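You operate a simulated robot arm through the tools that you are given. There is no shell and no other tool. Be economical: measure what you need, move in short steps, check, and stop when the job is done.

Carry out the task below with a simulated two-armed robot. There is one attempt and no reset: what you move stays moved.

Task
Open the drawer of the bench by tank three, fetch the white tub from the top of the bench by tank three and set it in the inside of the drawer by tank three, then shut the drawer. Then take the blue tub and leave it on the top of tank two. Then put the green tub from the top of the bench by tank three on the top of tank three. Do these in the order given.

Only the result counts: the job must be done as asked and must still hold three seconds after the hand-in. Knocking over, shifting, dropping, spilling or breaking anything else fails it.

Robot
Two 6-joint arms with two-finger grippers on one trunk, on a base that drives. Base frame: it is fixed to the floor where the robot stands at the start and does not move with it; the origin is under the middle of the robot, x ahead of it, y to its left, z up. Units: m, rad, N and s.
The left shoulder is at the start at [0.07, 0.148, 1.402], the right one opposite. With the tool pointing down near the work surface each hand reaches from about 0.4 to 0.68 m from the robot's upright axis, wherever it stands, measured 20 degrees to its own side. Places, roughly: drawer of the bench by tank three [0.9, -0.1, 0.7]; inside of the drawer by tank three [1, -0.1, 0.7]; top of tank three [1.4, 1.3, 1.3]; top of tank two [1.7, 2.2, 1.3]. Payload 2.45 kg a hand.
The tool frame of a hand sits at the grasp point between the pads (the TCP): z along the fingers, y along the line on which they close. The tips reach 0.03 m beyond it. The gripper opens to 0.106 m. The gripper's body begins 0.079 m behind the TCP.
Orientation is that of the tool frame in the base frame, as [roll, pitch, yaw] about the fixed x, y, z axes, in that order (R = Rz(yaw) Ry(pitch) Rx(roll)). With the fingers straight down and closing along the base's y, the tool's x points along the base's -x, its y along +y and its z along -z.

Tools
- The arms move only by the tool step_arm. It takes "left_moves", "right_moves" or both (then of equal length, played together; a hand with none holds still); each is a list of rows, each a list of 7 numbers: the turn, a rotation vector about the base's x, y, z in units of 4 degrees (1.0 is 4 degrees), then the shift along the base's x, y, z in units of 50 mm (1.0 is 50 mm), then the opening, from 0 (shut) to 1 (fully open). In form: [[rx, ry, rz, tx, ty, tz, claw], ...]. A call has 1 to 10 rows; each row shifts and turns the commanded pose from where the row before left it. A call with a number of a shift or a turn outside -1 to 1 is refused whole. Each row takes 0.2 s and may step no farther than 0.05 m and 0.15 rad from the row before; otherwise, or with a gripper value out of range, the whole call is refused. A pose out of reach is approached as far as the arm can. The call stops where the force on the tool passes 40 N (or 10 N more than at its start, if that is more) or the arm is blocked; 0.2 s more then pass. The fingers move at their own pace (about 0.072 m/s each) and stop on an object; they squeeze with about 42 N. The grip force told is the motor's: it shows also when the fingers shut on nothing. Time passes only in rows, and 0.2 s behind the last, so rows that do not move let the fingers close. The reply holds the time, the measured pose of the TCP, the force on the tool along the base axes, the opening and the grip force, in the units named above and with some noise, with the torque about the TCP (base axes, N m) and any sound that the robot's microphone picked up.
- Cameras (640 x 400 px; columns grow to the right, rows downward): "scene" is now at [0.1242, 0.0175, 1.6093]; the picture's right is [0.23, -0.97, 0.00], its down [-0.75, -0.18, -0.63] and it looks along [0.61, 0.15, -0.78] (base axes); focal length 259 px, centre (320, 200). "left" rides on the left gripper at [0.076, 0.002, -0.106] in its tool frame; the picture's right is [-0.02, 1.00, 0.00], its down [-0.78, -0.02, -0.62] and it looks along [-0.62, -0.01, 0.78] (tool axes); focal length 247 px, centre (320, 200). "right" rides on the right gripper at [0.076, -0.002, -0.106] in its tool frame; the picture's right is [0.02, 1.00, 0.00], its down [-0.78, 0.02, -0.62] and it looks along [-0.62, 0.01, 0.78] (tool axes); focal length 247 px, centre (320, 200).
- snapshot(camera): a new picture of that camera. The clock stands still meanwhile.
- move_column(by): slides the trunk up (or, below 0, down) by that many m; the arms and the scene camera ride with it, the base frame stays. It gives what a move gives, with no picture.
- steer(legs): drives the robot by 1 to 6 legs, each [ahead, left, turn to the left] in m, m and rad, along the robot's own axes; the way and the turn of a leg run together, so that a leg with both is an arc; at most 1.5 m and 3.142 rad a leg. The arms and the cameras ride along, it lands a little off, and it stops where it bumps. It gives what a move gives.
- aim_head(pan, tilt): turns the head with the scene camera to pan (to the left, within 1.501 rad either way) and tilt (down, from -0.506 to 1.204), counted from straight ahead of the robot. It gives what a move gives.
- probe_pixels(camera, pixels): there is no depth. For up to 12 entries [column, row, z] of the newest picture of that camera ("zoom" is the newest enlarged one), the place [x, y] in the base frame at which the ray of that pixel passes the height z, good to about 0.002 m. The clock stands still meanwhile.
- inspect(camera, box): a new picture of the part [left, top, right, bottom] of that camera's present view, enlarged. The clock stands still meanwhile.
- close_job(): hands the job in; it is judged then, once.

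Go step by step. Measure first, check grasps and placings, and put right what went wrong. The budget is 110 turns and 100 pictures, counting those below and the enlarged ones. Unless the task says otherwise, let go and move clear before handing in.

The tools are called after ">>>" as a command line: name --argument value ..., lists and objects as JSON in quotes. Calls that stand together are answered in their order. step_arm: Moves the arms, as the interface text tells. Its arguments: {"type":"object","properties":{"left_moves":{"type":"array"},"right_moves":{"type":"array"}},"required":[]} The other tools are called the same way: move_column (by) slides the trunk up or down; steer (legs) drives the base; aim_head (pan, tilt) turns the head that bears the scene camera; snapshot (camera) takes a picture; probe_pixels (camera, pixels) gives the place at which the rays of pixels pass given heights; inspect (camera, box) takes an enlarged picture of a part of a camera's view; close_job () hands the job in.

At the start:

```text
t: 0.0
left_ee_pos: [0.3724, 0.2836, 1.1327]
left_tcp_rot: [3.141, 0.0, -3.142]
left_force: [0.2, -0.4, 0.8]
left_wrist_torque: [0.0, -0.03, -0.01]
left_gripper_width: 0.1061
left_finger_force: 0.0
right_ee_pos: [0.5966, -0.0915, 1.1186]
right_tcp_rot: [-3.141, 0.002, -3.14]
right_force: [-0.1, -0.5, -0.1]
right_wrist_torque: [0.0, -0.02, 0.03]
right_gripper_width: 0.1058
right_finger_force: 0.1
trunk travel left (down, up): [-0.875, 0.065]
robot x, y, heading: [0.0005, -0.0022, -0.002]
head pan, tilt: [0.237, 0.887]
```

scene: 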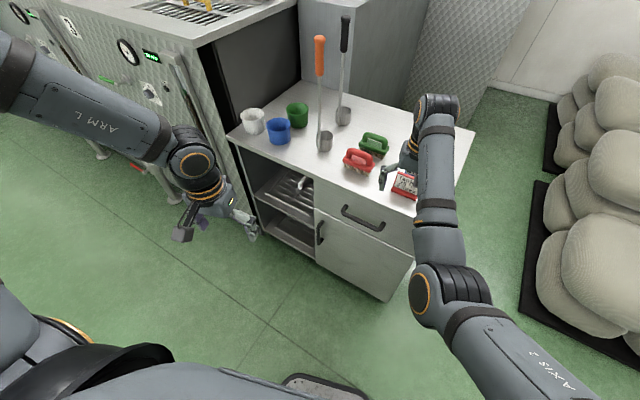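
right: 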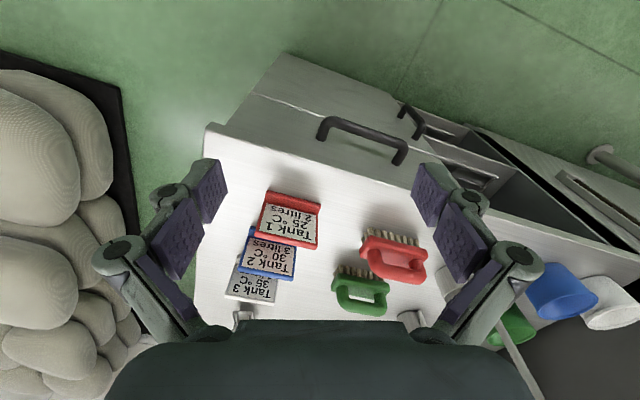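
left: 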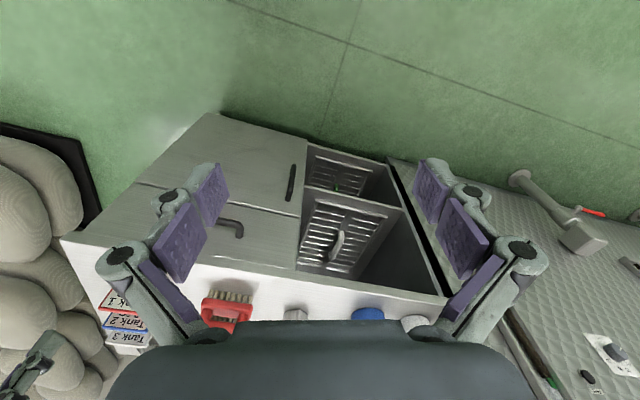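

The scene shows the tubs (white 252,121; blue 279,130; green 298,115) on the bench and the drawer handle near (362,217). I'll zoom in to measure.

>>> inspect --camera "scene" --box '[220, 80, 480, 300]'

>>> probe_pixels --camera "scene" --pixels '[[228, 134, 0.8], [228, 134, 0.9], [415, 216, 0.8], [415, 216, 0.9], [252, 131, 0.85], [362, 217, 0.7], [344, 207, 0.7], [382, 228, 0.7], [381, 301, 0.0], [256, 228, 0.0]]'

>>> probe_pixels --camera "right" --pixels '[[205, 124, 0.8], [205, 124, 0.9], [322, 118, 0.7], [405, 148, 0.7], [322, 118, 0.75], [405, 148, 0.75]]'

```text
1.82 times, centred on (350, 190) of scene
```

zoom: 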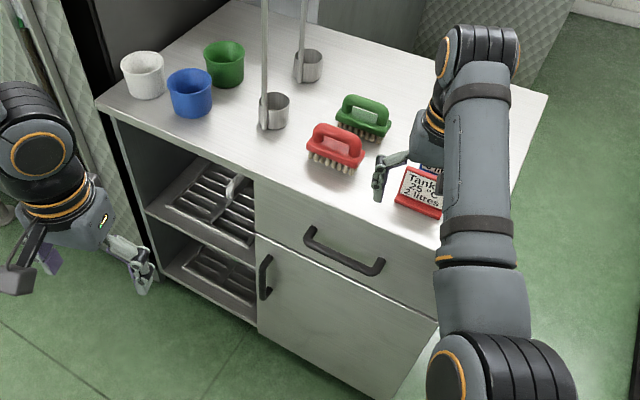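

```text
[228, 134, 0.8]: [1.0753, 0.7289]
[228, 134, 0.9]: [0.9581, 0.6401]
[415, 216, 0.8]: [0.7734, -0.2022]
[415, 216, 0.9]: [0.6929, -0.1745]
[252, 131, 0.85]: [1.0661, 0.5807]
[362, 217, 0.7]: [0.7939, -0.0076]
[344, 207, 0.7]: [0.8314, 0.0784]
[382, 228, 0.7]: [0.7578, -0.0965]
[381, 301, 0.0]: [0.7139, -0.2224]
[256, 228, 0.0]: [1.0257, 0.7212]
```

```text
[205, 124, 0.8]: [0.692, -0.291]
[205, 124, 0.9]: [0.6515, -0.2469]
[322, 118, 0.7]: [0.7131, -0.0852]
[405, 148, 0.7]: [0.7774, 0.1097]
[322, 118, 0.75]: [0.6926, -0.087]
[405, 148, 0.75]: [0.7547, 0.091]
```

Rough triangulation suggests the handle sits higher than 0.7. I'll zoom on both views to pin down the handle and bench top.

>>> inspect --camera "right" --box '[200, 40, 460, 310]'

>>> inspect --camera "scene" --box '[320, 130, 430, 250]'

>>> inspect --camera "scene" --box '[220, 80, 350, 170]'

```text
1.48 times, centred on (330, 175) of right
```

zoom: 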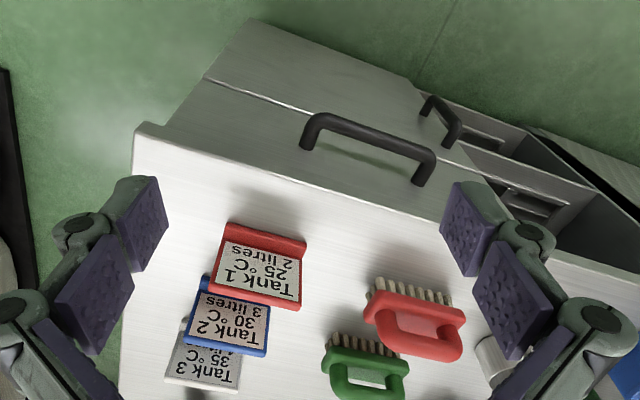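

```text
3.33 times, centred on (375, 190) of scene
```

zoom: 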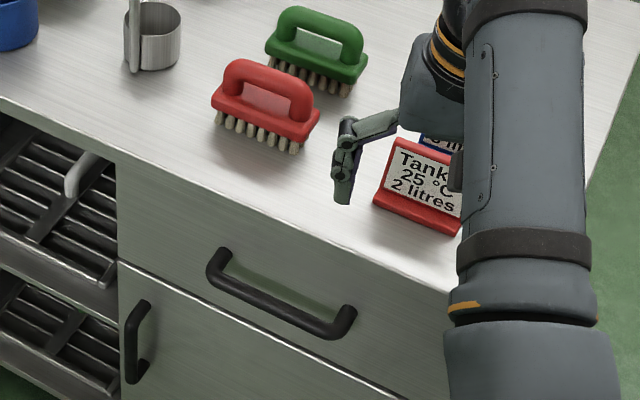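

```text
4.44 times, centred on (285, 125) of scene
```

zoom: 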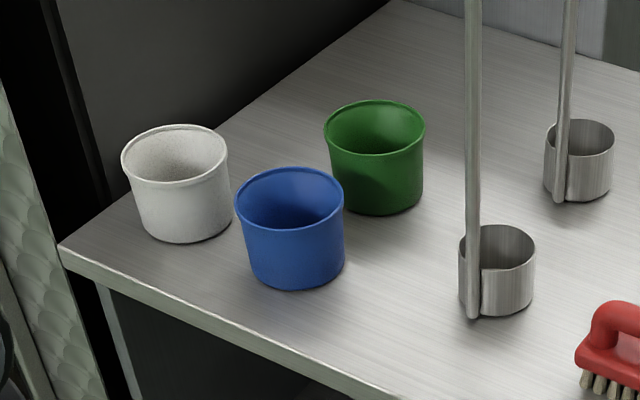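

Matching handle bends (scene zoom 213,262 / 345,332; right zoom 430,152 / 312,118) and card corners to triangulate.

>>> probe_pixels --camera "scene" --pixels '[[343, 208.6, 0.7], [343, 208.6, 0.8], [382.5, 229.6, 0.7], [382.5, 229.6, 0.8], [391.2, 191.5, 0.8], [391.2, 191.5, 0.9], [226.5, 135, 0.85], [226.5, 135, 0.9], [368, 200, 0.85]]'

>>> probe_pixels --camera "right" --pixels '[[404.5, 143, 0.7], [404.5, 143, 0.8], [324, 120, 0.7], [324, 120, 0.8], [320.5, 204, 0.8], [320.5, 204, 0.9], [204, 133, 0.85], [204, 133, 0.9]]'

>>> probe_pixels --camera "left" --pixels '[[447, 300, 0.85], [447, 300, 0.9], [60, 238, 0.85], [60, 238, 0.9]]'

```text
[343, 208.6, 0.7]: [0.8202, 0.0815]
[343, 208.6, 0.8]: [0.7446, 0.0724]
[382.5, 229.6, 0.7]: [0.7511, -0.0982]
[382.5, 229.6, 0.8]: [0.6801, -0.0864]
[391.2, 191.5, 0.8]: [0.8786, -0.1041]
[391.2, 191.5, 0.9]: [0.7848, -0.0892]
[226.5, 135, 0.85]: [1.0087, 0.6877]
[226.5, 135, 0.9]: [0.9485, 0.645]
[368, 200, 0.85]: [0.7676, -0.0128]
```

```text
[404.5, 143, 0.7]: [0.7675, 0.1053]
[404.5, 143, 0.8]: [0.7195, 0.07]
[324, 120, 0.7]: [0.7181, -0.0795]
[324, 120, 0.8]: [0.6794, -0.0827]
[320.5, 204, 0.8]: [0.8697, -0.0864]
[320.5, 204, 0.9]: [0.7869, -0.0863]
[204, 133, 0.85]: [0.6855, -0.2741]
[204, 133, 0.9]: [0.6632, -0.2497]
```

```text
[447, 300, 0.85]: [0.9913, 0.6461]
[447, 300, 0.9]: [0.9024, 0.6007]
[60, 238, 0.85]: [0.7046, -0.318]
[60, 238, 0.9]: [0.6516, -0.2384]
```

Bench top is at about z 0.90, its front edge runs at ~17.8° (outward normal ≈(-0.952,0.306)), and the handle sits near (0.705,-0.007,0.80). I'll turn the right hand horizontal with the fingers closing vertically.

>>> step_arm --right_moves '[[1, -1, -1, -0.1, -0.15, 0, 1], [1, -1, -1, -0.1, -0.15, 0, 1], [1, -1, -1, -0.1, -0.15, 0, 1], [1, -1, -1, 0, -0.15, 0, 1], [1, -1, -1, 0, -0.15, 0, 1], [1, -1, -1, 0, -0.15, 0, 1], [1, -1, -1, 0, -0.15, 0, 1], [1, -1, -1, 0, -0.15, 0, 1], [1, -1, -1, 0, -0.15, 0, 1]]'

```text
t: 2.0
left_ee_pos: [0.3724, 0.2844, 1.1329]
left_tcp_rot: [-3.142, 0.0, -3.141]
left_force: [-1.0, -0.3, -0.5]
left_wrist_torque: [0.02, -0.01, 0.02]
left_gripper_width: 0.106
left_finger_force: 0.0
right_ee_pos: [0.5808, -0.1594, 1.1188]
right_tcp_rot: [2.318, 0.338, 2.318]
right_force: [0.0, -0.6, 0.2]
right_wrist_torque: [0.0, 0.01, 0.0]
right_gripper_width: 0.1061
right_finger_force: 0.2
trunk travel left (down, up): [-0.875, 0.065]
robot x, y, heading: [-0.0005, 0.0023, -0.001]
head pan, tilt: [0.237, 0.887]
```

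The arm tracks the rotation well. Finishing the remaining turn.

>>> step_arm --right_moves '[[1, -1, -1, 0, -0.15, 0, 1], [1, -1, -1, 0, -0.15, 0, 1], [1, -1, -1, 0, -0.15, 0, 1], [1, -1, -1, 0, -0.15, 0, 1], [1, -1, -1, 0, -0.15, 0, 1], [1, -1, -1, 0, -0.15, 0, 1], [1, -1, -1, 0, -0.15, 0, 1], [1, -1, -1, 0, -0.15, 0, 1], [0.32, -0.32, -0.32, 0, 0, 0, 1]]'

```text
t: 4.0
left_ee_pos: [0.3729, 0.2851, 1.1327]
left_tcp_rot: [3.141, -0.001, -3.141]
left_force: [-0.1, 0.1, -0.7]
left_wrist_torque: [0.03, -0.01, -0.04]
left_gripper_width: 0.1062
left_finger_force: 0.1
right_ee_pos: [0.5816, -0.2198, 1.117]
right_tcp_rot: [1.572, -0.001, 1.57]
right_force: [0.2, -0.2, 0.4]
right_wrist_torque: [0.0, 0.01, 0.0]
right_gripper_width: 0.1059
right_finger_force: 0.0
trunk travel left (down, up): [-0.875, 0.065]
robot x, y, heading: [0.0004, -0.0004, -0.002]
head pan, tilt: [0.237, 0.887]
```

Hand is horizontal (roll 1.572, yaw 1.57). Now driving to square up with the bench.

>>> steer --legs '[[0.1, 0.415, 0], [0, 0, -0.311]]'

>>> aim_head --pan -0.1 --tilt 0.85

>>> snapshot --camera "scene"

>>> snapshot --camera "right"

```text
t: 7.6
left_ee_pos: [0.54, 0.5748, 1.1329]
left_tcp_rot: [3.141, 0.0, 2.834]
left_force: [-0.3, -0.4, -0.1]
left_wrist_torque: [-0.02, -0.02, -0.02]
left_gripper_width: 0.106
left_finger_force: 0.1
right_ee_pos: [0.5866, 0.0314, 1.1194]
right_tcp_rot: [1.57, -0.001, 1.261]
right_force: [-0.3, 0.5, -0.7]
right_wrist_torque: [0.04, 0.01, -0.04]
right_gripper_width: 0.1059
right_finger_force: 0.0
trunk travel left (down, up): [-0.875, 0.065]
robot x, y, heading: [0.0959, 0.4164, -0.309]
head pan, tilt: [0.237, 0.887]
```

```text
t: 8.4
left_ee_pos: [0.5399, 0.5735, 1.1321]
left_tcp_rot: [3.141, 0.0, 2.835]
left_force: [0.2, 0.6, 0.5]
left_wrist_torque: [-0.01, -0.01, 0.01]
left_gripper_width: 0.1063
left_finger_force: 0.0
right_ee_pos: [0.5868, 0.0308, 1.1186]
right_tcp_rot: [1.57, -0.001, 1.262]
right_force: [0.6, 1.2, 0.1]
right_wrist_torque: [-0.01, 0.0, 0.04]
right_gripper_width: 0.1061
right_finger_force: 0.0
trunk travel left (down, up): [-0.875, 0.065]
robot x, y, heading: [0.097, 0.4131, -0.303]
head pan, tilt: [-0.099, 0.85]
```

```text
92 pictures are left
```

scene: 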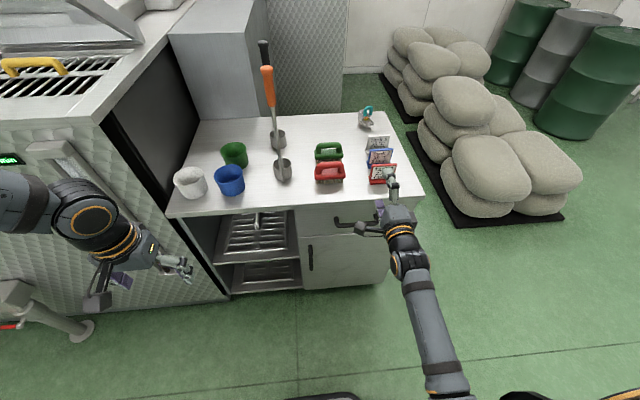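

```text
91 pictures are left
```

right: 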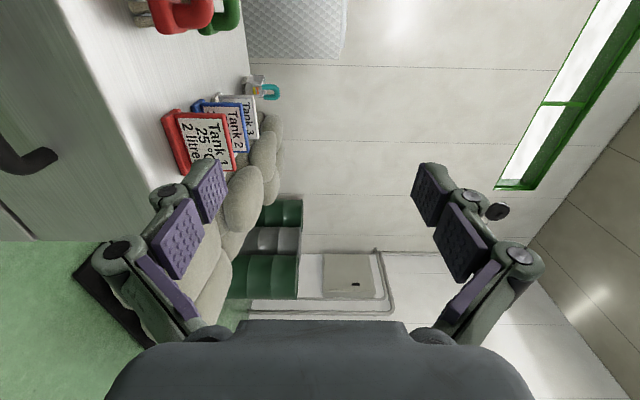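

The handle is visible left of the right hand (333,220), and the hand is about 0.15 m clear of the bench front. Lowering the trunk to handle height.

>>> move_column --by -0.31

>>> snapshot --camera "right"

>>> inspect --camera "scene" --box '[260, 180, 460, 320]'

```text
t: 11.5
left_ee_pos: [0.5404, 0.5743, 0.8224]
left_tcp_rot: [3.142, 0.0, 2.833]
left_force: [-0.1, 0.1, 0.6]
left_wrist_torque: [-0.01, -0.02, 0.0]
left_gripper_width: 0.106
left_finger_force: 0.1
right_ee_pos: [0.5849, 0.0308, 0.8072]
right_tcp_rot: [1.57, 0.0, 1.262]
right_force: [0.4, -0.9, 0.7]
right_wrist_torque: [0.02, 0.01, -0.01]
right_gripper_width: 0.1063
right_finger_force: 0.0
trunk travel left (down, up): [-0.565, 0.375]
robot x, y, heading: [0.0991, 0.416, -0.306]
head pan, tilt: [-0.099, 0.85]
```

```text
90 pictures are left
```

right: 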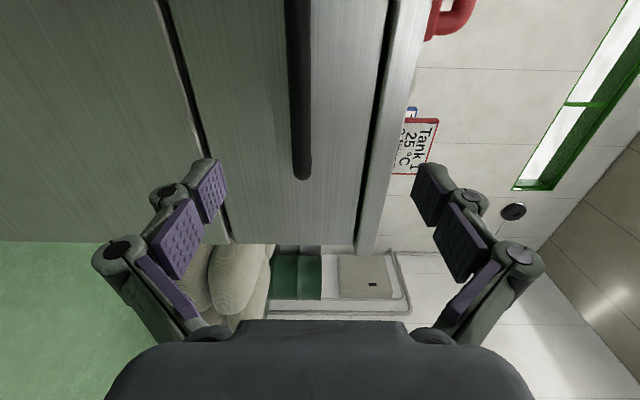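

```text
2.86 times, centred on (360, 250) of scene
```

zoom: 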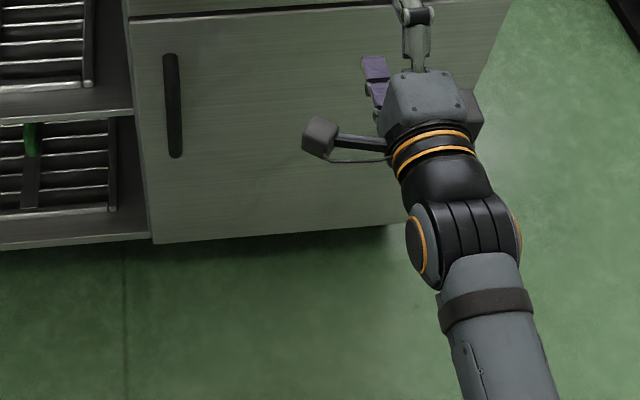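

The bar sits at columns ~300 (slightly below the tool plane, z≈0.79) and runs across the jaw opening. Moving down 17 mm and forward 95 mm.

>>> step_arm --right_moves '[[0, 0, 0, 0, 0, -0.34, 1], [0, 0, 0, 0.475, -0.15, 0, 1], [0, 0, 0, 0.475, -0.15, 0, 1], [0, 0, 0, 0.475, -0.15, 0, 1], [0, 0, 0, 0.375, -0.12, 0, 1]]'

>>> snapshot --camera "right"

```text
t: 12.7
left_ee_pos: [0.5415, 0.5738, 0.8218]
left_tcp_rot: [3.141, 0.001, 2.834]
left_force: [0.2, -0.3, 0.9]
left_wrist_torque: [-0.02, 0.01, 0.0]
left_gripper_width: 0.1061
left_finger_force: 0.0
right_ee_pos: [0.6768, 0.0022, 0.7898]
right_tcp_rot: [1.57, 0.001, 1.263]
right_force: [-0.2, 0.8, 0.0]
right_wrist_torque: [0.03, 0.02, 0.0]
right_gripper_width: 0.1057
right_finger_force: 0.1
trunk travel left (down, up): [-0.565, 0.375]
robot x, y, heading: [0.1011, 0.4162, -0.304]
head pan, tilt: [-0.099, 0.85]
```

```text
88 pictures are left
```

right: 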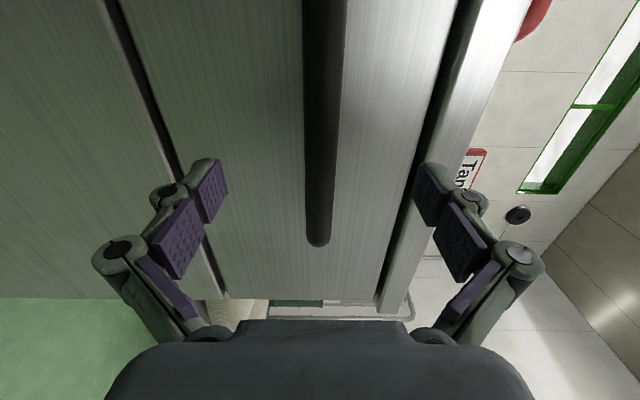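

The bar is centred between the pads (col 320) about 1 cm ahead of the grasp point. Advancing 9 mm and closing.

>>> step_arm --right_moves '[[0, 0, 0, 0.17, -0.055, 0, 1], [0, 0, 0, 0, 0, 0, 0], [0, 0, 0, 0, 0, 0, 0], [0, 0, 0, 0, 0, 0, 0], [0, 0, 0, 0, 0, 0, 0]]'

>>> snapshot --camera "right"

```text
t: 13.9
left_ee_pos: [0.5401, 0.5748, 0.8218]
left_tcp_rot: [3.141, -0.001, 2.836]
left_force: [0.2, 0.1, 1.0]
left_wrist_torque: [0.0, 0.01, 0.0]
left_gripper_width: 0.106
left_finger_force: 0.0
right_ee_pos: [0.6848, -0.0006, 0.7889]
right_tcp_rot: [1.57, 0.001, 1.263]
right_force: [1.1, -1.5, -0.7]
right_wrist_torque: [0.04, 0.01, 0.01]
right_gripper_width: 0.0192
right_finger_force: 43.5
trunk travel left (down, up): [-0.565, 0.375]
robot x, y, heading: [0.0985, 0.4169, -0.305]
head pan, tilt: [-0.099, 0.85]
```

```text
87 pictures are left
```

right: 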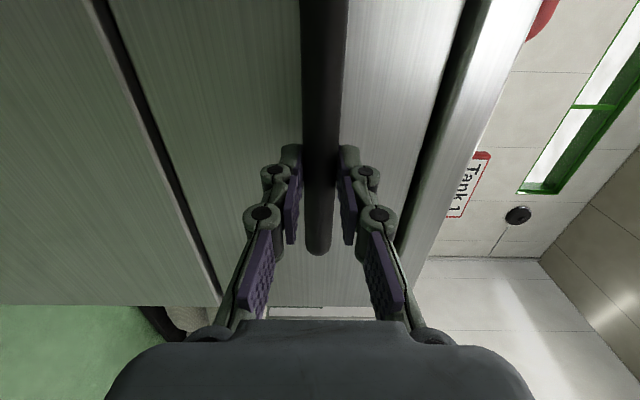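

The bar is gripped (width 0.019). Pulling with the arm first, 12 cm.

>>> step_arm --right_moves '[[0, 0, 0, -0.381, 0.121, 0, 0], [0, 0, 0, -0.381, 0.121, 0, 0], [0, 0, 0, -0.381, 0.121, 0, 0], [0, 0, 0, -0.381, 0.121, 0, 0], [0, 0, 0, -0.381, 0.121, 0, 0], [0, 0, 0, -0.381, 0.121, 0, 0]]'

```text
t: 15.3
left_ee_pos: [0.5396, 0.5756, 0.8237]
left_tcp_rot: [-3.141, 0.001, 2.833]
left_force: [-0.4, -0.5, -0.1]
left_wrist_torque: [0.01, -0.01, 0.0]
left_gripper_width: 0.1061
left_finger_force: 0.0
right_ee_pos: [0.5698, 0.0374, 0.7903]
right_tcp_rot: [1.574, 0.001, 1.264]
right_force: [0.6, 11.6, -5.1]
right_wrist_torque: [0.11, 0.14, 0.55]
right_gripper_width: 0.0194
right_finger_force: 43.7
trunk travel left (down, up): [-0.565, 0.375]
robot x, y, heading: [0.0988, 0.4146, -0.31]
head pan, tilt: [-0.099, 0.85]
```

Drawer moves; there's a slight sideways load, so I'll bias the direction a bit and pull another 13 cm.

>>> step_arm --right_moves '[[0, 0, 0, -0.375, 0.14, 0, 0], [0, 0, 0, -0.375, 0.14, 0, 0], [0, 0, 0, -0.375, 0.135, 0, 0], [0, 0, 0, -0.375, 0.135, 0, 0], [0, 0, 0, -0.375, 0.135, 0, 0], [0, 0, 0, -0.375, 0.135, 0, 0]]'

>>> aim_head --pan -0.1 --tilt 0.9

>>> snapshot --camera "scene"

```text
t: 16.7
left_ee_pos: [0.539, 0.5712, 0.8236]
left_tcp_rot: [3.139, 0.001, 2.832]
left_force: [-0.7, -0.5, -0.5]
left_wrist_torque: [-0.03, 0.01, 0.01]
left_gripper_width: 0.106
left_finger_force: 0.2
right_ee_pos: [0.4553, 0.074, 0.7898]
right_tcp_rot: [1.572, -0.004, 1.261]
right_force: [-8.9, -18.4, -7.5]
right_wrist_torque: [-0.15, 0.27, -0.61]
right_gripper_width: 0.0192
right_finger_force: 44.3
trunk travel left (down, up): [-0.565, 0.375]
robot x, y, heading: [0.0994, 0.4169, -0.312]
head pan, tilt: [-0.099, 0.85]
```

```text
t: 17.3
left_ee_pos: [0.5384, 0.5708, 0.8235]
left_tcp_rot: [3.139, 0.0, 2.833]
left_force: [0.5, 0.1, -0.3]
left_wrist_torque: [0.01, 0.02, 0.0]
left_gripper_width: 0.1063
left_finger_force: 0.1
right_ee_pos: [0.4562, 0.0734, 0.7899]
right_tcp_rot: [1.571, -0.004, 1.263]
right_force: [-9.8, -21.6, -6.9]
right_wrist_torque: [-0.14, 0.23, -1.17]
right_gripper_width: 0.019
right_finger_force: 44.3
trunk travel left (down, up): [-0.565, 0.375]
robot x, y, heading: [0.1006, 0.4149, -0.304]
head pan, tilt: [-0.099, 0.901]
```

```text
86 pictures are left
```

scene: 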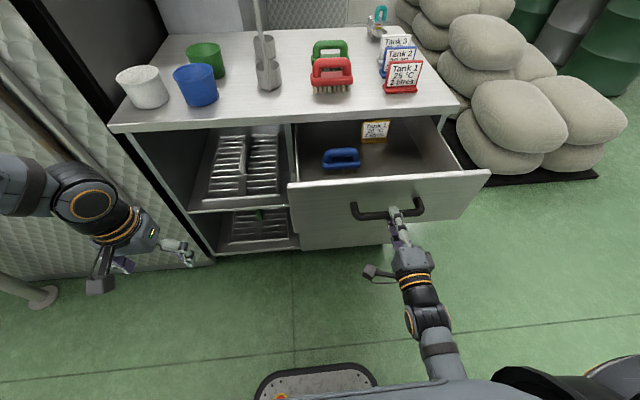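

The drawer is ~24 cm open, holding a blue brush (341,158) and a card (375,131). I'll relieve the side load and pull a bit more to gain room.

>>> step_arm --right_moves '[[0, 0, 0, -0.05, -0.12, 0, 0], [0, 0, 0, -0.28, 0.08, 0, 0], [0, 0, 0, -0.28, 0.08, 0, 0], [0, 0, 0, -0.28, 0.08, 0, 0]]'

```text
t: 18.3
left_ee_pos: [0.5409, 0.5758, 0.8219]
left_tcp_rot: [3.141, 0.0, 2.836]
left_force: [-1.2, 0.3, 0.6]
left_wrist_torque: [-0.02, 0.01, 0.03]
left_gripper_width: 0.1061
left_finger_force: 0.1
right_ee_pos: [0.4141, 0.0874, 0.789]
right_tcp_rot: [1.575, 0.004, 1.264]
right_force: [6.7, 18.5, -14.2]
right_wrist_torque: [0.37, 0.18, 0.72]
right_gripper_width: 0.0192
right_finger_force: 44.0
right hand out of reach, approached as far as the arm can: row 1
trunk travel left (down, up): [-0.565, 0.375]
robot x, y, heading: [0.103, 0.4174, -0.307]
head pan, tilt: [-0.099, 0.901]
```

Drawer is ~28 cm open. Releasing the handle and backing away with the base.

>>> step_arm --right_moves '[[0, 0, 0, 0, 0.1, 0.05, 0], [0, 0, 0, 0, 0, 0, 1], [0, 0, 0, 0, 0, 0, 1], [0, 0, 0, 0, 0, 0, 1], [0, 0, 0, 0, 0, 0, 1], [0, 0, 0, 0, 0, 0, 1]]'

>>> steer --legs '[[-0.15, 0, 0]]'

>>> move_column --by 0.3

>>> aim_head --pan 0.15 --tilt 0.75

>>> snapshot --camera "scene"

```text
t: 19.7
left_ee_pos: [0.5398, 0.5743, 0.8239]
left_tcp_rot: [-3.141, 0.0, 2.834]
left_force: [0.1, 0.1, -0.6]
left_wrist_torque: [0.01, -0.01, -0.04]
left_gripper_width: 0.106
left_finger_force: 0.0
right_ee_pos: [0.4149, 0.0909, 0.7942]
right_tcp_rot: [1.572, -0.001, 1.263]
right_force: [0.6, -1.0, -0.2]
right_wrist_torque: [-0.01, 0.0, -0.01]
right_gripper_width: 0.1059
right_finger_force: 0.1
trunk travel left (down, up): [-0.565, 0.375]
robot x, y, heading: [0.0994, 0.4171, -0.302]
head pan, tilt: [-0.099, 0.901]
```

```text
t: 21.1
left_ee_pos: [0.3959, 0.6201, 0.8237]
left_tcp_rot: [-3.141, 0.0, 2.835]
left_force: [-0.2, 0.4, 0.4]
left_wrist_torque: [0.02, -0.01, -0.01]
left_gripper_width: 0.106
left_finger_force: 0.0
right_ee_pos: [0.2689, 0.1364, 0.7944]
right_tcp_rot: [1.569, 0.001, 1.263]
right_force: [-0.2, 0.2, -0.7]
right_wrist_torque: [0.03, 0.01, 0.02]
right_gripper_width: 0.106
right_finger_force: 0.0
trunk travel left (down, up): [-0.565, 0.375]
robot x, y, heading: [-0.0473, 0.4636, -0.306]
head pan, tilt: [-0.099, 0.901]
```

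```text
t: 24.1
left_ee_pos: [0.3976, 0.62, 1.1229]
left_tcp_rot: [-3.141, 0.0, 2.834]
left_force: [0.3, -0.2, -0.9]
left_wrist_torque: [0.0, -0.03, -0.01]
left_gripper_width: 0.1061
left_finger_force: 0.1
right_ee_pos: [0.271, 0.1362, 1.0932]
right_tcp_rot: [1.569, 0.0, 1.263]
right_force: [0.0, -0.5, 0.4]
right_wrist_torque: [-0.04, 0.03, -0.01]
right_gripper_width: 0.106
right_finger_force: 0.1
trunk travel left (down, up): [-0.865, 0.075]
robot x, y, heading: [-0.0456, 0.4617, -0.307]
head pan, tilt: [-0.099, 0.901]
```

```text
t: 24.9
left_ee_pos: [0.3974, 0.6204, 1.122]
left_tcp_rot: [-3.141, 0.0, 2.834]
left_force: [0.6, 0.3, 1.0]
left_wrist_torque: [0.01, 0.0, 0.0]
left_gripper_width: 0.1058
left_finger_force: 0.1
right_ee_pos: [0.2704, 0.1364, 1.0939]
right_tcp_rot: [1.571, 0.0, 1.263]
right_force: [0.4, -0.9, 0.0]
right_wrist_torque: [0.0, 0.0, -0.02]
right_gripper_width: 0.1063
right_finger_force: 0.0
trunk travel left (down, up): [-0.865, 0.075]
robot x, y, heading: [-0.0422, 0.4602, -0.306]
head pan, tilt: [0.15, 0.75]
```

```text
85 pictures are left
```

scene: 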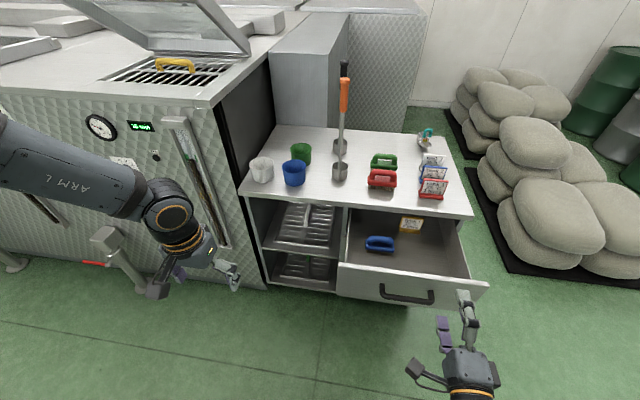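

The drawer is open with free room front-right. Now measuring the tubs closely.

>>> inspect --camera "scene" --box '[230, 130, 370, 220]'

>>> probe_pixels --camera "zoom" --pixels '[[101, 141, 0.98], [145, 131, 0.98], [193, 131, 0.98], [147, 232, 0.9], [101, 141, 1.0], [193, 131, 1.0], [250, 148, 0.98], [347, 140, 0.98], [300, 244, 0.9], [320, 158, 0.9], [370, 65, 0.98], [80, 240, 0.9]]'

```text
4.44 times, centred on (300, 175) of scene
```

zoom: 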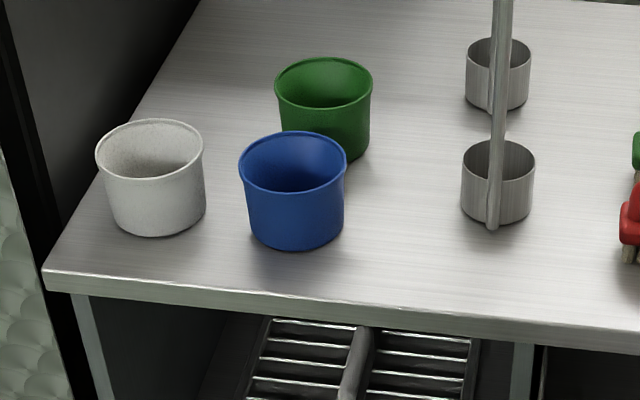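

```text
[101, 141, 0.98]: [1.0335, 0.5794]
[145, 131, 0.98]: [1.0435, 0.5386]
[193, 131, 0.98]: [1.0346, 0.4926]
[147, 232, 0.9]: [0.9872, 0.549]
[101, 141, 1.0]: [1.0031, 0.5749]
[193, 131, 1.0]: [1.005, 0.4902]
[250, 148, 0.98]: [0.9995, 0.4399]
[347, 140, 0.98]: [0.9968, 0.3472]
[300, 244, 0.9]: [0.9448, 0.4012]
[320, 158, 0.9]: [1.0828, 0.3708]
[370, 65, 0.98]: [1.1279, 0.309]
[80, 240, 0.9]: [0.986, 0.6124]
```

The white tub is about 0.10 wide at the rim (z≈0.97) centred near (1.03,0.55). I'll grip its front-left wall, one finger inside, with the left hand. First I check floor clearances on the tank side.

>>> probe_pixels --camera "scene" --pixels '[[270, 290, 0.0], [150, 278, 0.0], [212, 108, 1.3], [0, 92, 1.3], [240, 250, 0.5], [105, 235, 0.6], [145, 290, 0.0], [340, 288, 0.7], [487, 287, 0.7], [20, 265, 0.0]]'

>>> step_arm --left_moves '[[0, 0, 1, 0, 0, 0, 1], [0, 0, 1, 0, 0, 0, 1], [0, 0, 1, 0, 0, 0, 1], [0, 0, 1, 0, 0, 0, 1], [0, 0, 1, 0, 0, 0, 1], [0, 0, 1, 0, 0, 0, 1], [0, 0, 1, 0, 0, 0, 1], [0, 0, 1, 0, 0, 0, 1], [0, 0, 1, 0, 0, 0, 1], [0, 0, 1, 0, 0, 0, 1]]' --right_moves '[[0, 0, 0, 0, 0, 0.3, 0], [0, 0, 0, 0, 0, 0.3, 0], [0, 0, 0, 0, 0, 0.3, 0], [0, 0, 0, 0, 0, 0.3, 0], [0, 0, 0, 0, 0, 0.3, 0], [0, 0, 0, 0, 0, 0.3, 0], [0, 0, 0, 0, 0, 0.3, 0], [0, 0, 0, 0, 0, 0.3, 0], [0, 0, 0, 0, 0, 0.3, 0], [0, 0, 0, 0, 0, 0.3, 0]]'

```text
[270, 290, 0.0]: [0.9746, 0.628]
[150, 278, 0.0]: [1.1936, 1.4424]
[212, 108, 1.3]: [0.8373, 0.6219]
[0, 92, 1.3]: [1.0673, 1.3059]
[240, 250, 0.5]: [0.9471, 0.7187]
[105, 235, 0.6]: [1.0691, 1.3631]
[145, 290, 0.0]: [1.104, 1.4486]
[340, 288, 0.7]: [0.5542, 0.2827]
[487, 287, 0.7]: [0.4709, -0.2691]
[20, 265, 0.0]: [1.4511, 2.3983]
```

```text
t: 27.1
left_ee_pos: [0.3967, 0.6191, 1.1231]
left_tcp_rot: [-3.141, -0.001, -2.75]
left_force: [0.4, 0.4, -0.5]
left_wrist_torque: [0.0, 0.03, 0.01]
left_gripper_width: 0.1057
left_finger_force: 0.1
right_ee_pos: [0.2955, 0.1231, 1.1851]
right_tcp_rot: [1.57, 0.0, 1.264]
right_force: [-0.4, -0.5, 0.2]
right_wrist_torque: [0.02, -0.01, 0.0]
right_gripper_width: 0.0
right_finger_force: 28.5
right hand out of reach, approached as far as the arm can: row 4, 5, 6, 7, 8, 9, 10
trunk travel left (down, up): [-0.865, 0.075]
robot x, y, heading: [-0.0443, 0.4653, -0.306]
head pan, tilt: [0.15, 0.75]
```

Tank front is flush with the bench front, so there's room. Driving toward the tubs.

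>>> steer --legs '[[0.36, 0.246, 0]]'

>>> snapshot --camera "left"

>>> aim_head --pan 0.2 --tilt 0.8

>>> snapshot --camera "scene"

```text
t: 29.7
left_ee_pos: [0.8141, 0.7447, 1.1234]
left_tcp_rot: [-3.141, 0.001, -2.75]
left_force: [-0.4, -0.1, 0.1]
left_wrist_torque: [0.0, -0.01, -0.01]
left_gripper_width: 0.106
left_finger_force: 0.1
right_ee_pos: [0.7136, 0.2505, 1.1854]
right_tcp_rot: [1.57, -0.001, 1.265]
right_force: [-0.6, 0.4, -0.2]
right_wrist_torque: [0.02, 0.02, 0.04]
right_gripper_width: 0.0
right_finger_force: 28.6
trunk travel left (down, up): [-0.865, 0.075]
robot x, y, heading: [0.3742, 0.5877, -0.306]
head pan, tilt: [0.15, 0.75]
```

```text
83 pictures are left
```

left: 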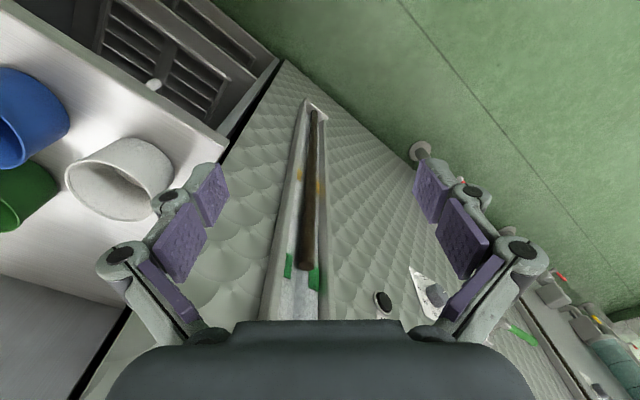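

```text
t: 30.4
left_ee_pos: [0.8167, 0.7443, 1.1227]
left_tcp_rot: [3.141, 0.0, -2.748]
left_force: [-0.2, 0.3, 0.8]
left_wrist_torque: [0.0, -0.02, 0.01]
left_gripper_width: 0.1061
left_finger_force: 0.2
right_ee_pos: [0.7144, 0.2489, 1.1849]
right_tcp_rot: [1.57, 0.0, 1.265]
right_force: [-0.7, 0.0, -0.2]
right_wrist_torque: [-0.01, 0.01, -0.01]
right_gripper_width: 0.0
right_finger_force: 28.4
trunk travel left (down, up): [-0.865, 0.075]
robot x, y, heading: [0.3772, 0.5909, -0.303]
head pan, tilt: [0.201, 0.799]
```

```text
82 pictures are left
```

scene: 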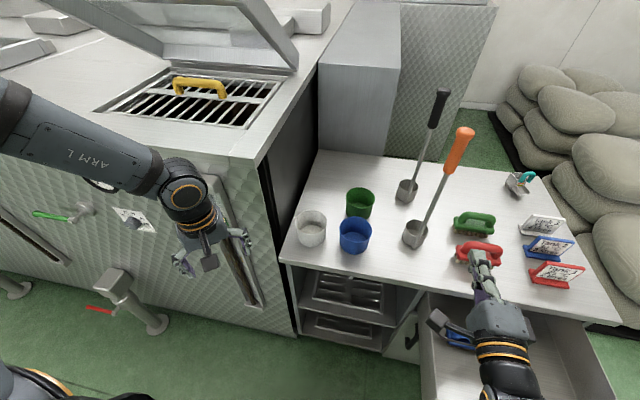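

Both cameras see the white tub. Zooming for a precise fix.

>>> inspect --camera "scene" --box '[280, 170, 400, 260]'

>>> probe_pixels --camera "left" --pixels '[[67, 183, 0.97], [158, 154, 0.97], [105, 150, 0.97], [125, 220, 0.97], [227, 138, 0.9], [70, 110, 0.97]]'

```text
4.44 times, centred on (340, 215) of scene
```

zoom: 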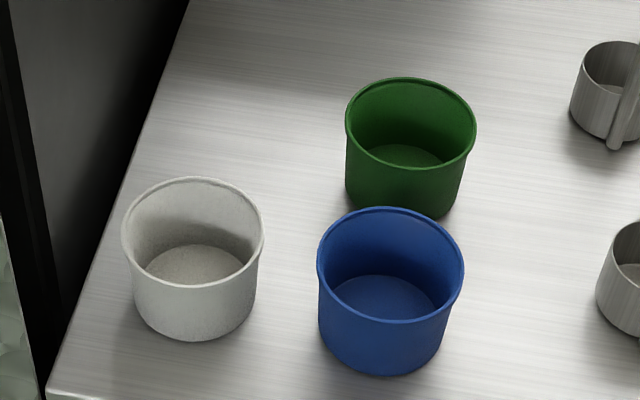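

```text
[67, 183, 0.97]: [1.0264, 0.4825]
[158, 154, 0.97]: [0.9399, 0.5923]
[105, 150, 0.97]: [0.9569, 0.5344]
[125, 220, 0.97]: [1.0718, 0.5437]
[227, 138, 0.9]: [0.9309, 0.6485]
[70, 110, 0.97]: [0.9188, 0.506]
```

>>> probe_pixels --camera "zoom" --pixels '[[121, 232, 0.97], [264, 232, 0.97], [192, 177, 0.97], [192, 288, 0.97], [195, 341, 0.9], [195, 285, 0.9], [317, 262, 0.97], [464, 262, 0.97], [390, 207, 0.97], [390, 322, 0.97], [410, 78, 0.97], [410, 170, 0.97]]'

```text
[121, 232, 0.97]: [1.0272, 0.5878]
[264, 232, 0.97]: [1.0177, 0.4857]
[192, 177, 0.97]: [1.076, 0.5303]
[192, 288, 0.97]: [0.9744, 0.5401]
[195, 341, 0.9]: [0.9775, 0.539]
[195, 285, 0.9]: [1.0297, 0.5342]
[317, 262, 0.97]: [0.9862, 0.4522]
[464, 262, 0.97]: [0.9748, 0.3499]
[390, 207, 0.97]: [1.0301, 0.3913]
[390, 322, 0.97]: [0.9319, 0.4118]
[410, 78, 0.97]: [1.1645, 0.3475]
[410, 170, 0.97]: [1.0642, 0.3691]
```

Tubs are empty; white rim centre (1.0245,0.536), Ø0.102, rim z≈0.97. The tank side is close to the left, so I'll turn the hand so it closes front-to-back and grip the front wall.

>>> step_arm --left_moves '[[0, 0, 1, -0.083, -0.257, 0, 0.5], [0, 0, 1, -0.083, -0.257, 0, 0.5], [0, 0, 1, -0.083, -0.257, 0, 0.5], [0, 0, 1, -0.083, -0.257, 0, 0.5], [0, 0, 1, -0.083, -0.257, 0, 0.5], [0, 0, 1, -0.083, -0.257, 0, 0.5], [0, 0, 1, -0.083, -0.257, 0, 0.5], [0, 0, 1, -0.083, -0.257, 0, 0.5], [0, 0, 1, -0.083, -0.257, 0, 0.5], [0, 0, 1, -0.083, -0.257, 0, 0.5]]'

>>> step_arm --left_moves '[[0, 0, 1, 0, 0, 0, 0.5], [0, 0, 1, 0, 0, 0, 0.5], [0, 0, 0.5, 0.5, -0.16, 0, 0.5], [0, 0, 0, 0.8, -0.257, 0, 0.5], [0, 0, 0, 0.8, -0.257, 0, 0.5], [0, 0, 0, 0.8, -0.257, 0, 0.5], [0, 0, 0, 0.8, -0.257, 0, 0.5]]'

>>> snapshot --camera "left"

>>> snapshot --camera "scene"

```text
t: 32.6
left_ee_pos: [0.7554, 0.7277, 1.1321]
left_tcp_rot: [-3.139, -0.002, -2.051]
left_force: [-0.3, -0.7, 0.1]
left_wrist_torque: [-0.01, 0.01, 0.02]
left_gripper_width: 0.0528
left_finger_force: 0.0
left hand out of reach, approached as far as the arm can: row 1, 2, 3, 4, 5, 6, 7, 8, 9, 10
right_ee_pos: [0.7164, 0.2498, 1.185]
right_tcp_rot: [1.571, 0.001, 1.265]
right_force: [1.1, -0.1, -0.2]
right_wrist_torque: [-0.04, -0.05, 0.0]
right_gripper_width: 0.0001
right_finger_force: 28.8
trunk travel left (down, up): [-0.865, 0.075]
robot x, y, heading: [0.3741, 0.5905, -0.304]
head pan, tilt: [0.201, 0.799]
```

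```text
t: 34.2
left_ee_pos: [0.9085, 0.7682, 1.1384]
left_tcp_rot: [-3.141, 0.0, -1.877]
left_force: [-2.1, 0.0, -1.5]
left_wrist_torque: [-0.04, 0.01, 0.01]
left_gripper_width: 0.0507
left_finger_force: 0.0
left hand out of reach, approached as far as the arm can: row 3, 4, 5, 6, 7
right_ee_pos: [0.7151, 0.2493, 1.185]
right_tcp_rot: [1.569, 0.0, 1.264]
right_force: [0.8, 0.1, -0.7]
right_wrist_torque: [0.01, 0.01, -0.02]
right_gripper_width: 0.0
right_finger_force: 28.5
trunk travel left (down, up): [-0.865, 0.075]
robot x, y, heading: [0.3757, 0.585, -0.305]
head pan, tilt: [0.201, 0.799]
```

```text
80 pictures are left
```

left: 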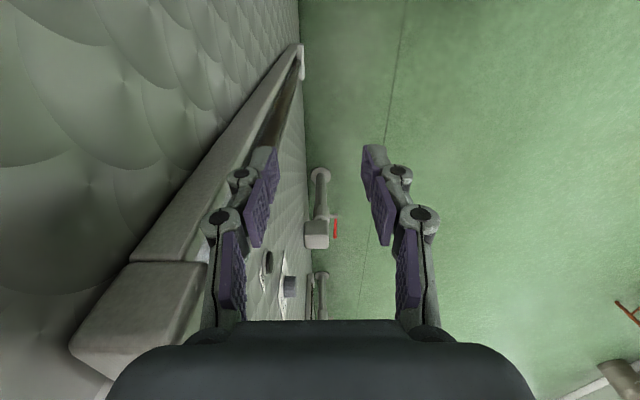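

```text
79 pictures are left
```

scene: 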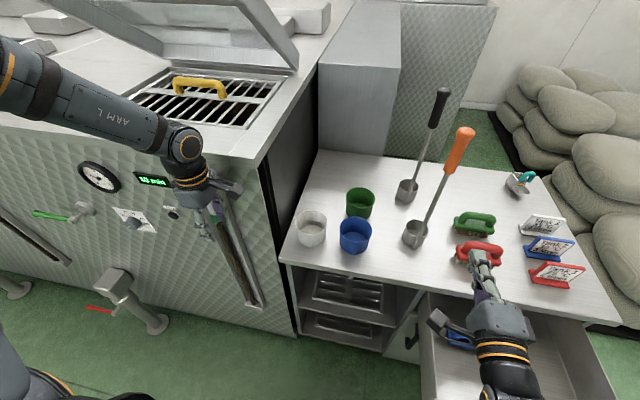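

The left wrist hit its yaw limit that way. I'll back off from the tank and turn the other way, to grip at the front-right of the tub instead.

>>> step_arm --left_moves '[[0, 0, -1, -0.6, 0.19, 0, 0.45], [0, 0, -1, -0.6, 0.19, 0, 0.45], [0, 0, -1, -0.6, 0.19, 0, 0.45], [0, 0, -1, -0.6, 0.19, 0, 0.45], [0, 0, -1, 0, 0, 0, 0.45], [0, 0, -1, 0, 0, 0, 0.45], [0, 0, -1, 0, 0, 0, 0.45], [0, 0, -1, 0, 0, 0, 0.45], [0, 0, -1, 0, 0, 0, 0.45], [0, 0, -1, 0, 0, 0, 0.45]]'

>>> step_arm --left_moves '[[0, 0, -1, 0, 0, 0, 0.45], [0, 0, -1, 0, 0, 0, 0.45], [0, 0, -1, 0, 0, 0, 0.45], [0, 0, -1, 0, 0, 0, 0.45], [0, 0, -1, 0, 0, 0, 0.45], [0, 0, -1, 0, 0, 0, 0.45], [0, 0, -1, 0, 0, 0, 0.45], [0, 0, -1, 0, 0, 0, 0.45], [0, 0, -1, 0, 0, 0, 0.45], [0, 0, -1, 0, 0, 0, 0.45]]'

>>> step_arm --left_moves '[[0, 0, -1, 0, 0, 0, 0.45], [0, 0, -1, 0, 0, 0, 0.45], [0, 0, -1, 0, 0, 0, 0.45], [0, 0, -1, 0, 0, 0, 0.45], [0, 0, -1, 0, 0, 0, 0.45], [0, 0, -1, 0, 0, 0, 0.45], [0, 0, -1, 0, 0, 0, 0.45], [0, 0, -1, 0, 0, 0, 0.45], [0, 0, -1, 0, 0, 0, 0.45], [0, 0, -1, 0, 0, 0, 0.45]]'

```text
t: 36.4
left_ee_pos: [0.8096, 0.7704, 1.1251]
left_tcp_rot: [3.141, 0.0, -2.576]
left_force: [0.4, 0.2, 0.6]
left_wrist_torque: [-0.01, -0.01, 0.01]
left_gripper_width: 0.0476
left_finger_force: 0.0
left hand out of reach, approached as far as the arm can: row 3, 4
right_ee_pos: [0.7149, 0.2491, 1.1841]
right_tcp_rot: [1.568, 0.001, 1.263]
right_force: [-0.2, 1.0, -0.2]
right_wrist_torque: [0.02, 0.01, 0.03]
right_gripper_width: 0.0
right_finger_force: 28.5
trunk travel left (down, up): [-0.865, 0.075]
robot x, y, heading: [0.3745, 0.5853, -0.308]
head pan, tilt: [0.201, 0.799]
```

```text
t: 38.6
left_ee_pos: [0.8096, 0.7693, 1.1259]
left_tcp_rot: [3.14, -0.001, 3.009]
left_force: [1.0, 0.5, 1.0]
left_wrist_torque: [0.0, -0.01, 0.01]
left_gripper_width: 0.0478
left_finger_force: 0.0
right_ee_pos: [0.7145, 0.2495, 1.1851]
right_tcp_rot: [1.569, 0.001, 1.266]
right_force: [-0.2, 0.7, -0.8]
right_wrist_torque: [-0.04, 0.02, -0.02]
right_gripper_width: 0.0
right_finger_force: 28.8
trunk travel left (down, up): [-0.865, 0.075]
robot x, y, heading: [0.3744, 0.586, -0.304]
head pan, tilt: [0.201, 0.799]
```

```text
t: 40.8
left_ee_pos: [0.8085, 0.7712, 1.1257]
left_tcp_rot: [-3.141, 0.001, 2.311]
left_force: [-0.2, 1.1, -0.9]
left_wrist_torque: [0.02, 0.0, 0.01]
left_gripper_width: 0.0476
left_finger_force: 0.1
right_ee_pos: [0.7162, 0.2497, 1.185]
right_tcp_rot: [1.568, 0.0, 1.263]
right_force: [0.9, -0.8, -0.3]
right_wrist_torque: [-0.01, 0.04, 0.0]
right_gripper_width: 0.0
right_finger_force: 28.5
trunk travel left (down, up): [-0.865, 0.075]
robot x, y, heading: [0.3719, 0.5854, -0.306]
head pan, tilt: [0.201, 0.799]
```

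Free on this side (yaw 2.31). Turning 28° more while moving right along the bench front.

>>> step_arm --left_moves '[[0, 0, -1, -0.16, -0.497, 0, 0.45], [0, 0, -1, -0.16, -0.497, 0, 0.45], [0, 0, -1, -0.16, -0.497, 0, 0.45], [0, 0, -1, -0.16, -0.497, 0, 0.45], [0, 0, -1, -0.16, -0.497, 0, 0.45], [0, 0, -1, -0.16, -0.497, 0, 0.45], [0, 0, -1, -0.16, -0.497, 0, 0.45]]'

```text
t: 42.4
left_ee_pos: [0.742, 0.7299, 1.1018]
left_tcp_rot: [3.139, 0.001, 1.826]
left_force: [0.3, 0.2, 0.4]
left_wrist_torque: [0.01, 0.04, -0.02]
left_gripper_width: 0.0477
left_finger_force: 0.0
left hand out of reach, approached as far as the arm can: row 2, 3, 4, 5, 6, 7
right_ee_pos: [0.7158, 0.2492, 1.1843]
right_tcp_rot: [1.572, 0.001, 1.265]
right_force: [-0.8, -0.2, -0.4]
right_wrist_torque: [0.04, -0.01, 0.01]
right_gripper_width: 0.0
right_finger_force: 28.5
trunk travel left (down, up): [-0.865, 0.075]
robot x, y, heading: [0.3759, 0.5868, -0.31]
head pan, tilt: [0.201, 0.799]
```

The limit was the minimum reach radius (0.4 m), not yaw. Moving forward over the tub now.

>>> step_arm --left_moves '[[0, 0, 0, 0.5, -0.16, 0, 0.45], [0, 0, 0, 0.5, -0.16, 0, 0.45], [0, 0, 0, 0.5, -0.16, 0, 0.45], [0, 0, 0, 0.8, -0.255, 0, 0.45], [0, 0, 0, 0.8, -0.255, 0, 0.45], [0, 0, 0, 0.8, -0.255, 0, 0.45], [0, 0, 0, 0.6, -0.19, 0, 0.45]]'

>>> snapshot --camera "left"

>>> snapshot --camera "scene"

```text
t: 44.0
left_ee_pos: [0.7945, 0.749, 1.034]
left_tcp_rot: [3.13, 0.006, 1.827]
left_force: [1.4, 0.8, 0.5]
left_wrist_torque: [-0.01, 0.0, -0.01]
left_gripper_width: 0.0478
left_finger_force: 0.1
left hand out of reach, approached as far as the arm can: row 1, 2, 3, 4, 5, 6, 7
right_ee_pos: [0.7157, 0.2497, 1.1864]
right_tcp_rot: [1.571, 0.0, 1.265]
right_force: [-0.8, 1.3, 0.0]
right_wrist_torque: [0.03, 0.01, -0.01]
right_gripper_width: 0.0
right_finger_force: 28.4
trunk travel left (down, up): [-0.865, 0.075]
robot x, y, heading: [0.3748, 0.5881, -0.307]
head pan, tilt: [0.201, 0.799]
```

```text
78 pictures are left
```

left: 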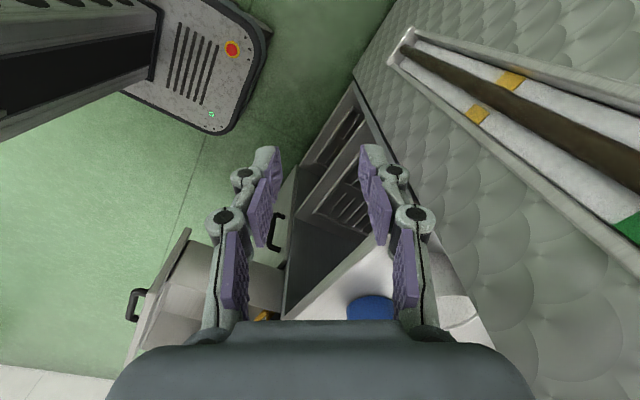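

```text
77 pictures are left
```

scene: 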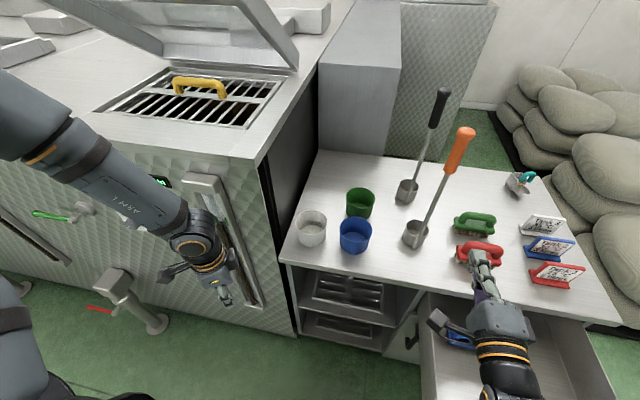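

The arm is stuck in an awkward wrist configuration. Rotating back toward neutral yaw while lifting to z≈1.12 and moving out to a comfortable reach.

>>> step_arm --left_moves '[[0, 0, 1, 0, 0, 0, 0.45], [0, 0, 1, 0, 0, 0, 0.45], [0, 0, 1, 0, 0, 0, 0.45], [0, 0, 1, 0, 0, 0, 0.45], [0, 0, 1, 0, 0, 0, 0.45], [0, 0, 1, 0, 0, 0, 0.45], [0, 0, 1, 0, 0, 0, 0.45], [0, 0, 1, 0, 0, 0, 0.45]]'

```text
t: 45.8
left_ee_pos: [0.7956, 0.7493, 1.0343]
left_tcp_rot: [-3.142, 0.002, 2.384]
left_force: [-0.2, 0.3, -0.2]
left_wrist_torque: [0.01, 0.0, -0.02]
left_gripper_width: 0.0475
left_finger_force: 0.1
right_ee_pos: [0.7149, 0.2496, 1.1845]
right_tcp_rot: [1.57, 0.001, 1.266]
right_force: [1.3, -1.0, 1.1]
right_wrist_torque: [0.01, -0.01, -0.02]
right_gripper_width: 0.0
right_finger_force: 28.5
trunk travel left (down, up): [-0.865, 0.075]
robot x, y, heading: [0.3767, 0.5854, -0.305]
head pan, tilt: [0.201, 0.799]
```

Reach is fine again. Moving right/forward and up in small steps.

>>> step_arm --left_moves '[[0, 0, 0, 0, 0, 0.4, 0.45], [0, 0, 0, 0, 0, 0.4, 0.45], [0, 0, 0, 0.2, -0.4, 0.2, 0.45], [0, 0, 0, 0.2, -0.4, 0.2, 0.45], [0, 0, 0, 0.2, -0.4, 0.2, 0.45], [0, 0, 0, 0.2, -0.4, 0.2, 0.45], [0, 0, 0, 0.2, -0.4, 0, 0.45], [0, 0, 0, 0.2, -0.4, 0, 0.45]]'

```text
t: 47.6
left_ee_pos: [0.835, 0.7437, 1.13]
left_tcp_rot: [-3.14, 0.003, 2.382]
left_force: [0.4, -0.4, -0.6]
left_wrist_torque: [-0.01, 0.03, -0.02]
left_gripper_width: 0.048
left_finger_force: 0.1
left hand out of reach, approached as far as the arm can: row 3, 4, 5, 6, 7, 8
right_ee_pos: [0.7156, 0.2498, 1.1848]
right_tcp_rot: [1.569, 0.001, 1.265]
right_force: [0.0, -0.8, 0.2]
right_wrist_torque: [0.0, -0.02, 0.0]
right_gripper_width: 0.0
right_finger_force: 28.6
trunk travel left (down, up): [-0.865, 0.075]
robot x, y, heading: [0.3732, 0.5911, -0.307]
head pan, tilt: [0.201, 0.799]
```

The hand still can't slide right at this short radius. I'll back the base up and set the arm to a comfortable extended pose in open space first.

>>> steer --legs '[[-0.25, 0, 0]]'

>>> step_arm --left_moves '[[0, 0, 0, 0.6, -0.19, 0, 0.45], [0, 0, 0, 0.6, -0.19, 0, 0.45], [0, 0, 0, 0.6, -0.19, 0, 0.45], [0, 0, 0, 0.6, -0.19, 0, 0.45]]'

>>> step_arm --left_moves '[[0, 0, 0, -0.12, -0.38, 0, 0.45], [0, 0, 0, -0.12, -0.38, 0, 0.45], [0, 0, 0, -0.12, -0.38, 0, 0.45], [0, 0, 0, -0.12, -0.38, 0, 0.45]]'

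```text
t: 49.4
left_ee_pos: [0.6004, 0.8173, 1.1293]
left_tcp_rot: [-3.14, -0.001, 2.38]
left_force: [-0.3, -0.4, 0.4]
left_wrist_torque: [0.02, 0.06, 0.03]
left_gripper_width: 0.0474
left_finger_force: 0.1
right_ee_pos: [0.4789, 0.324, 1.1841]
right_tcp_rot: [1.571, 0.0, 1.265]
right_force: [1.1, -0.4, -0.4]
right_wrist_torque: [-0.01, -0.01, -0.03]
right_gripper_width: 0.0
right_finger_force: 28.4
trunk travel left (down, up): [-0.865, 0.075]
robot x, y, heading: [0.1373, 0.6602, -0.302]
head pan, tilt: [0.201, 0.799]
```

```text
t: 50.4
left_ee_pos: [0.6126, 0.8276, 1.1142]
left_tcp_rot: [3.138, 0.004, 2.383]
left_force: [0.0, -0.8, 0.1]
left_wrist_torque: [0.01, 0.02, -0.01]
left_gripper_width: 0.0478
left_finger_force: 0.1
left hand out of reach, approached as far as the arm can: row 1, 2, 3, 4
right_ee_pos: [0.4764, 0.3245, 1.1853]
right_tcp_rot: [1.57, -0.001, 1.264]
right_force: [-0.1, -0.5, 0.5]
right_wrist_torque: [-0.02, -0.01, 0.04]
right_gripper_width: 0.0
right_finger_force: 28.8
trunk travel left (down, up): [-0.865, 0.075]
robot x, y, heading: [0.1398, 0.6601, -0.303]
head pan, tilt: [0.201, 0.799]
```

```text
t: 51.4
left_ee_pos: [0.5835, 0.8141, 1.1225]
left_tcp_rot: [-3.139, 0.001, 2.381]
left_force: [1.4, -0.2, -0.3]
left_wrist_torque: [0.06, -0.02, 0.0]
left_gripper_width: 0.0479
left_finger_force: 0.0
left hand out of reach, approached as far as the arm can: row 1, 2, 3, 4
right_ee_pos: [0.4773, 0.3233, 1.185]
right_tcp_rot: [1.569, 0.0, 1.264]
right_force: [-1.1, 0.8, 0.3]
right_wrist_torque: [-0.01, -0.01, 0.04]
right_gripper_width: 0.0003
right_finger_force: 28.4
trunk travel left (down, up): [-0.865, 0.075]
robot x, y, heading: [0.1383, 0.6595, -0.311]
head pan, tilt: [0.201, 0.799]
```

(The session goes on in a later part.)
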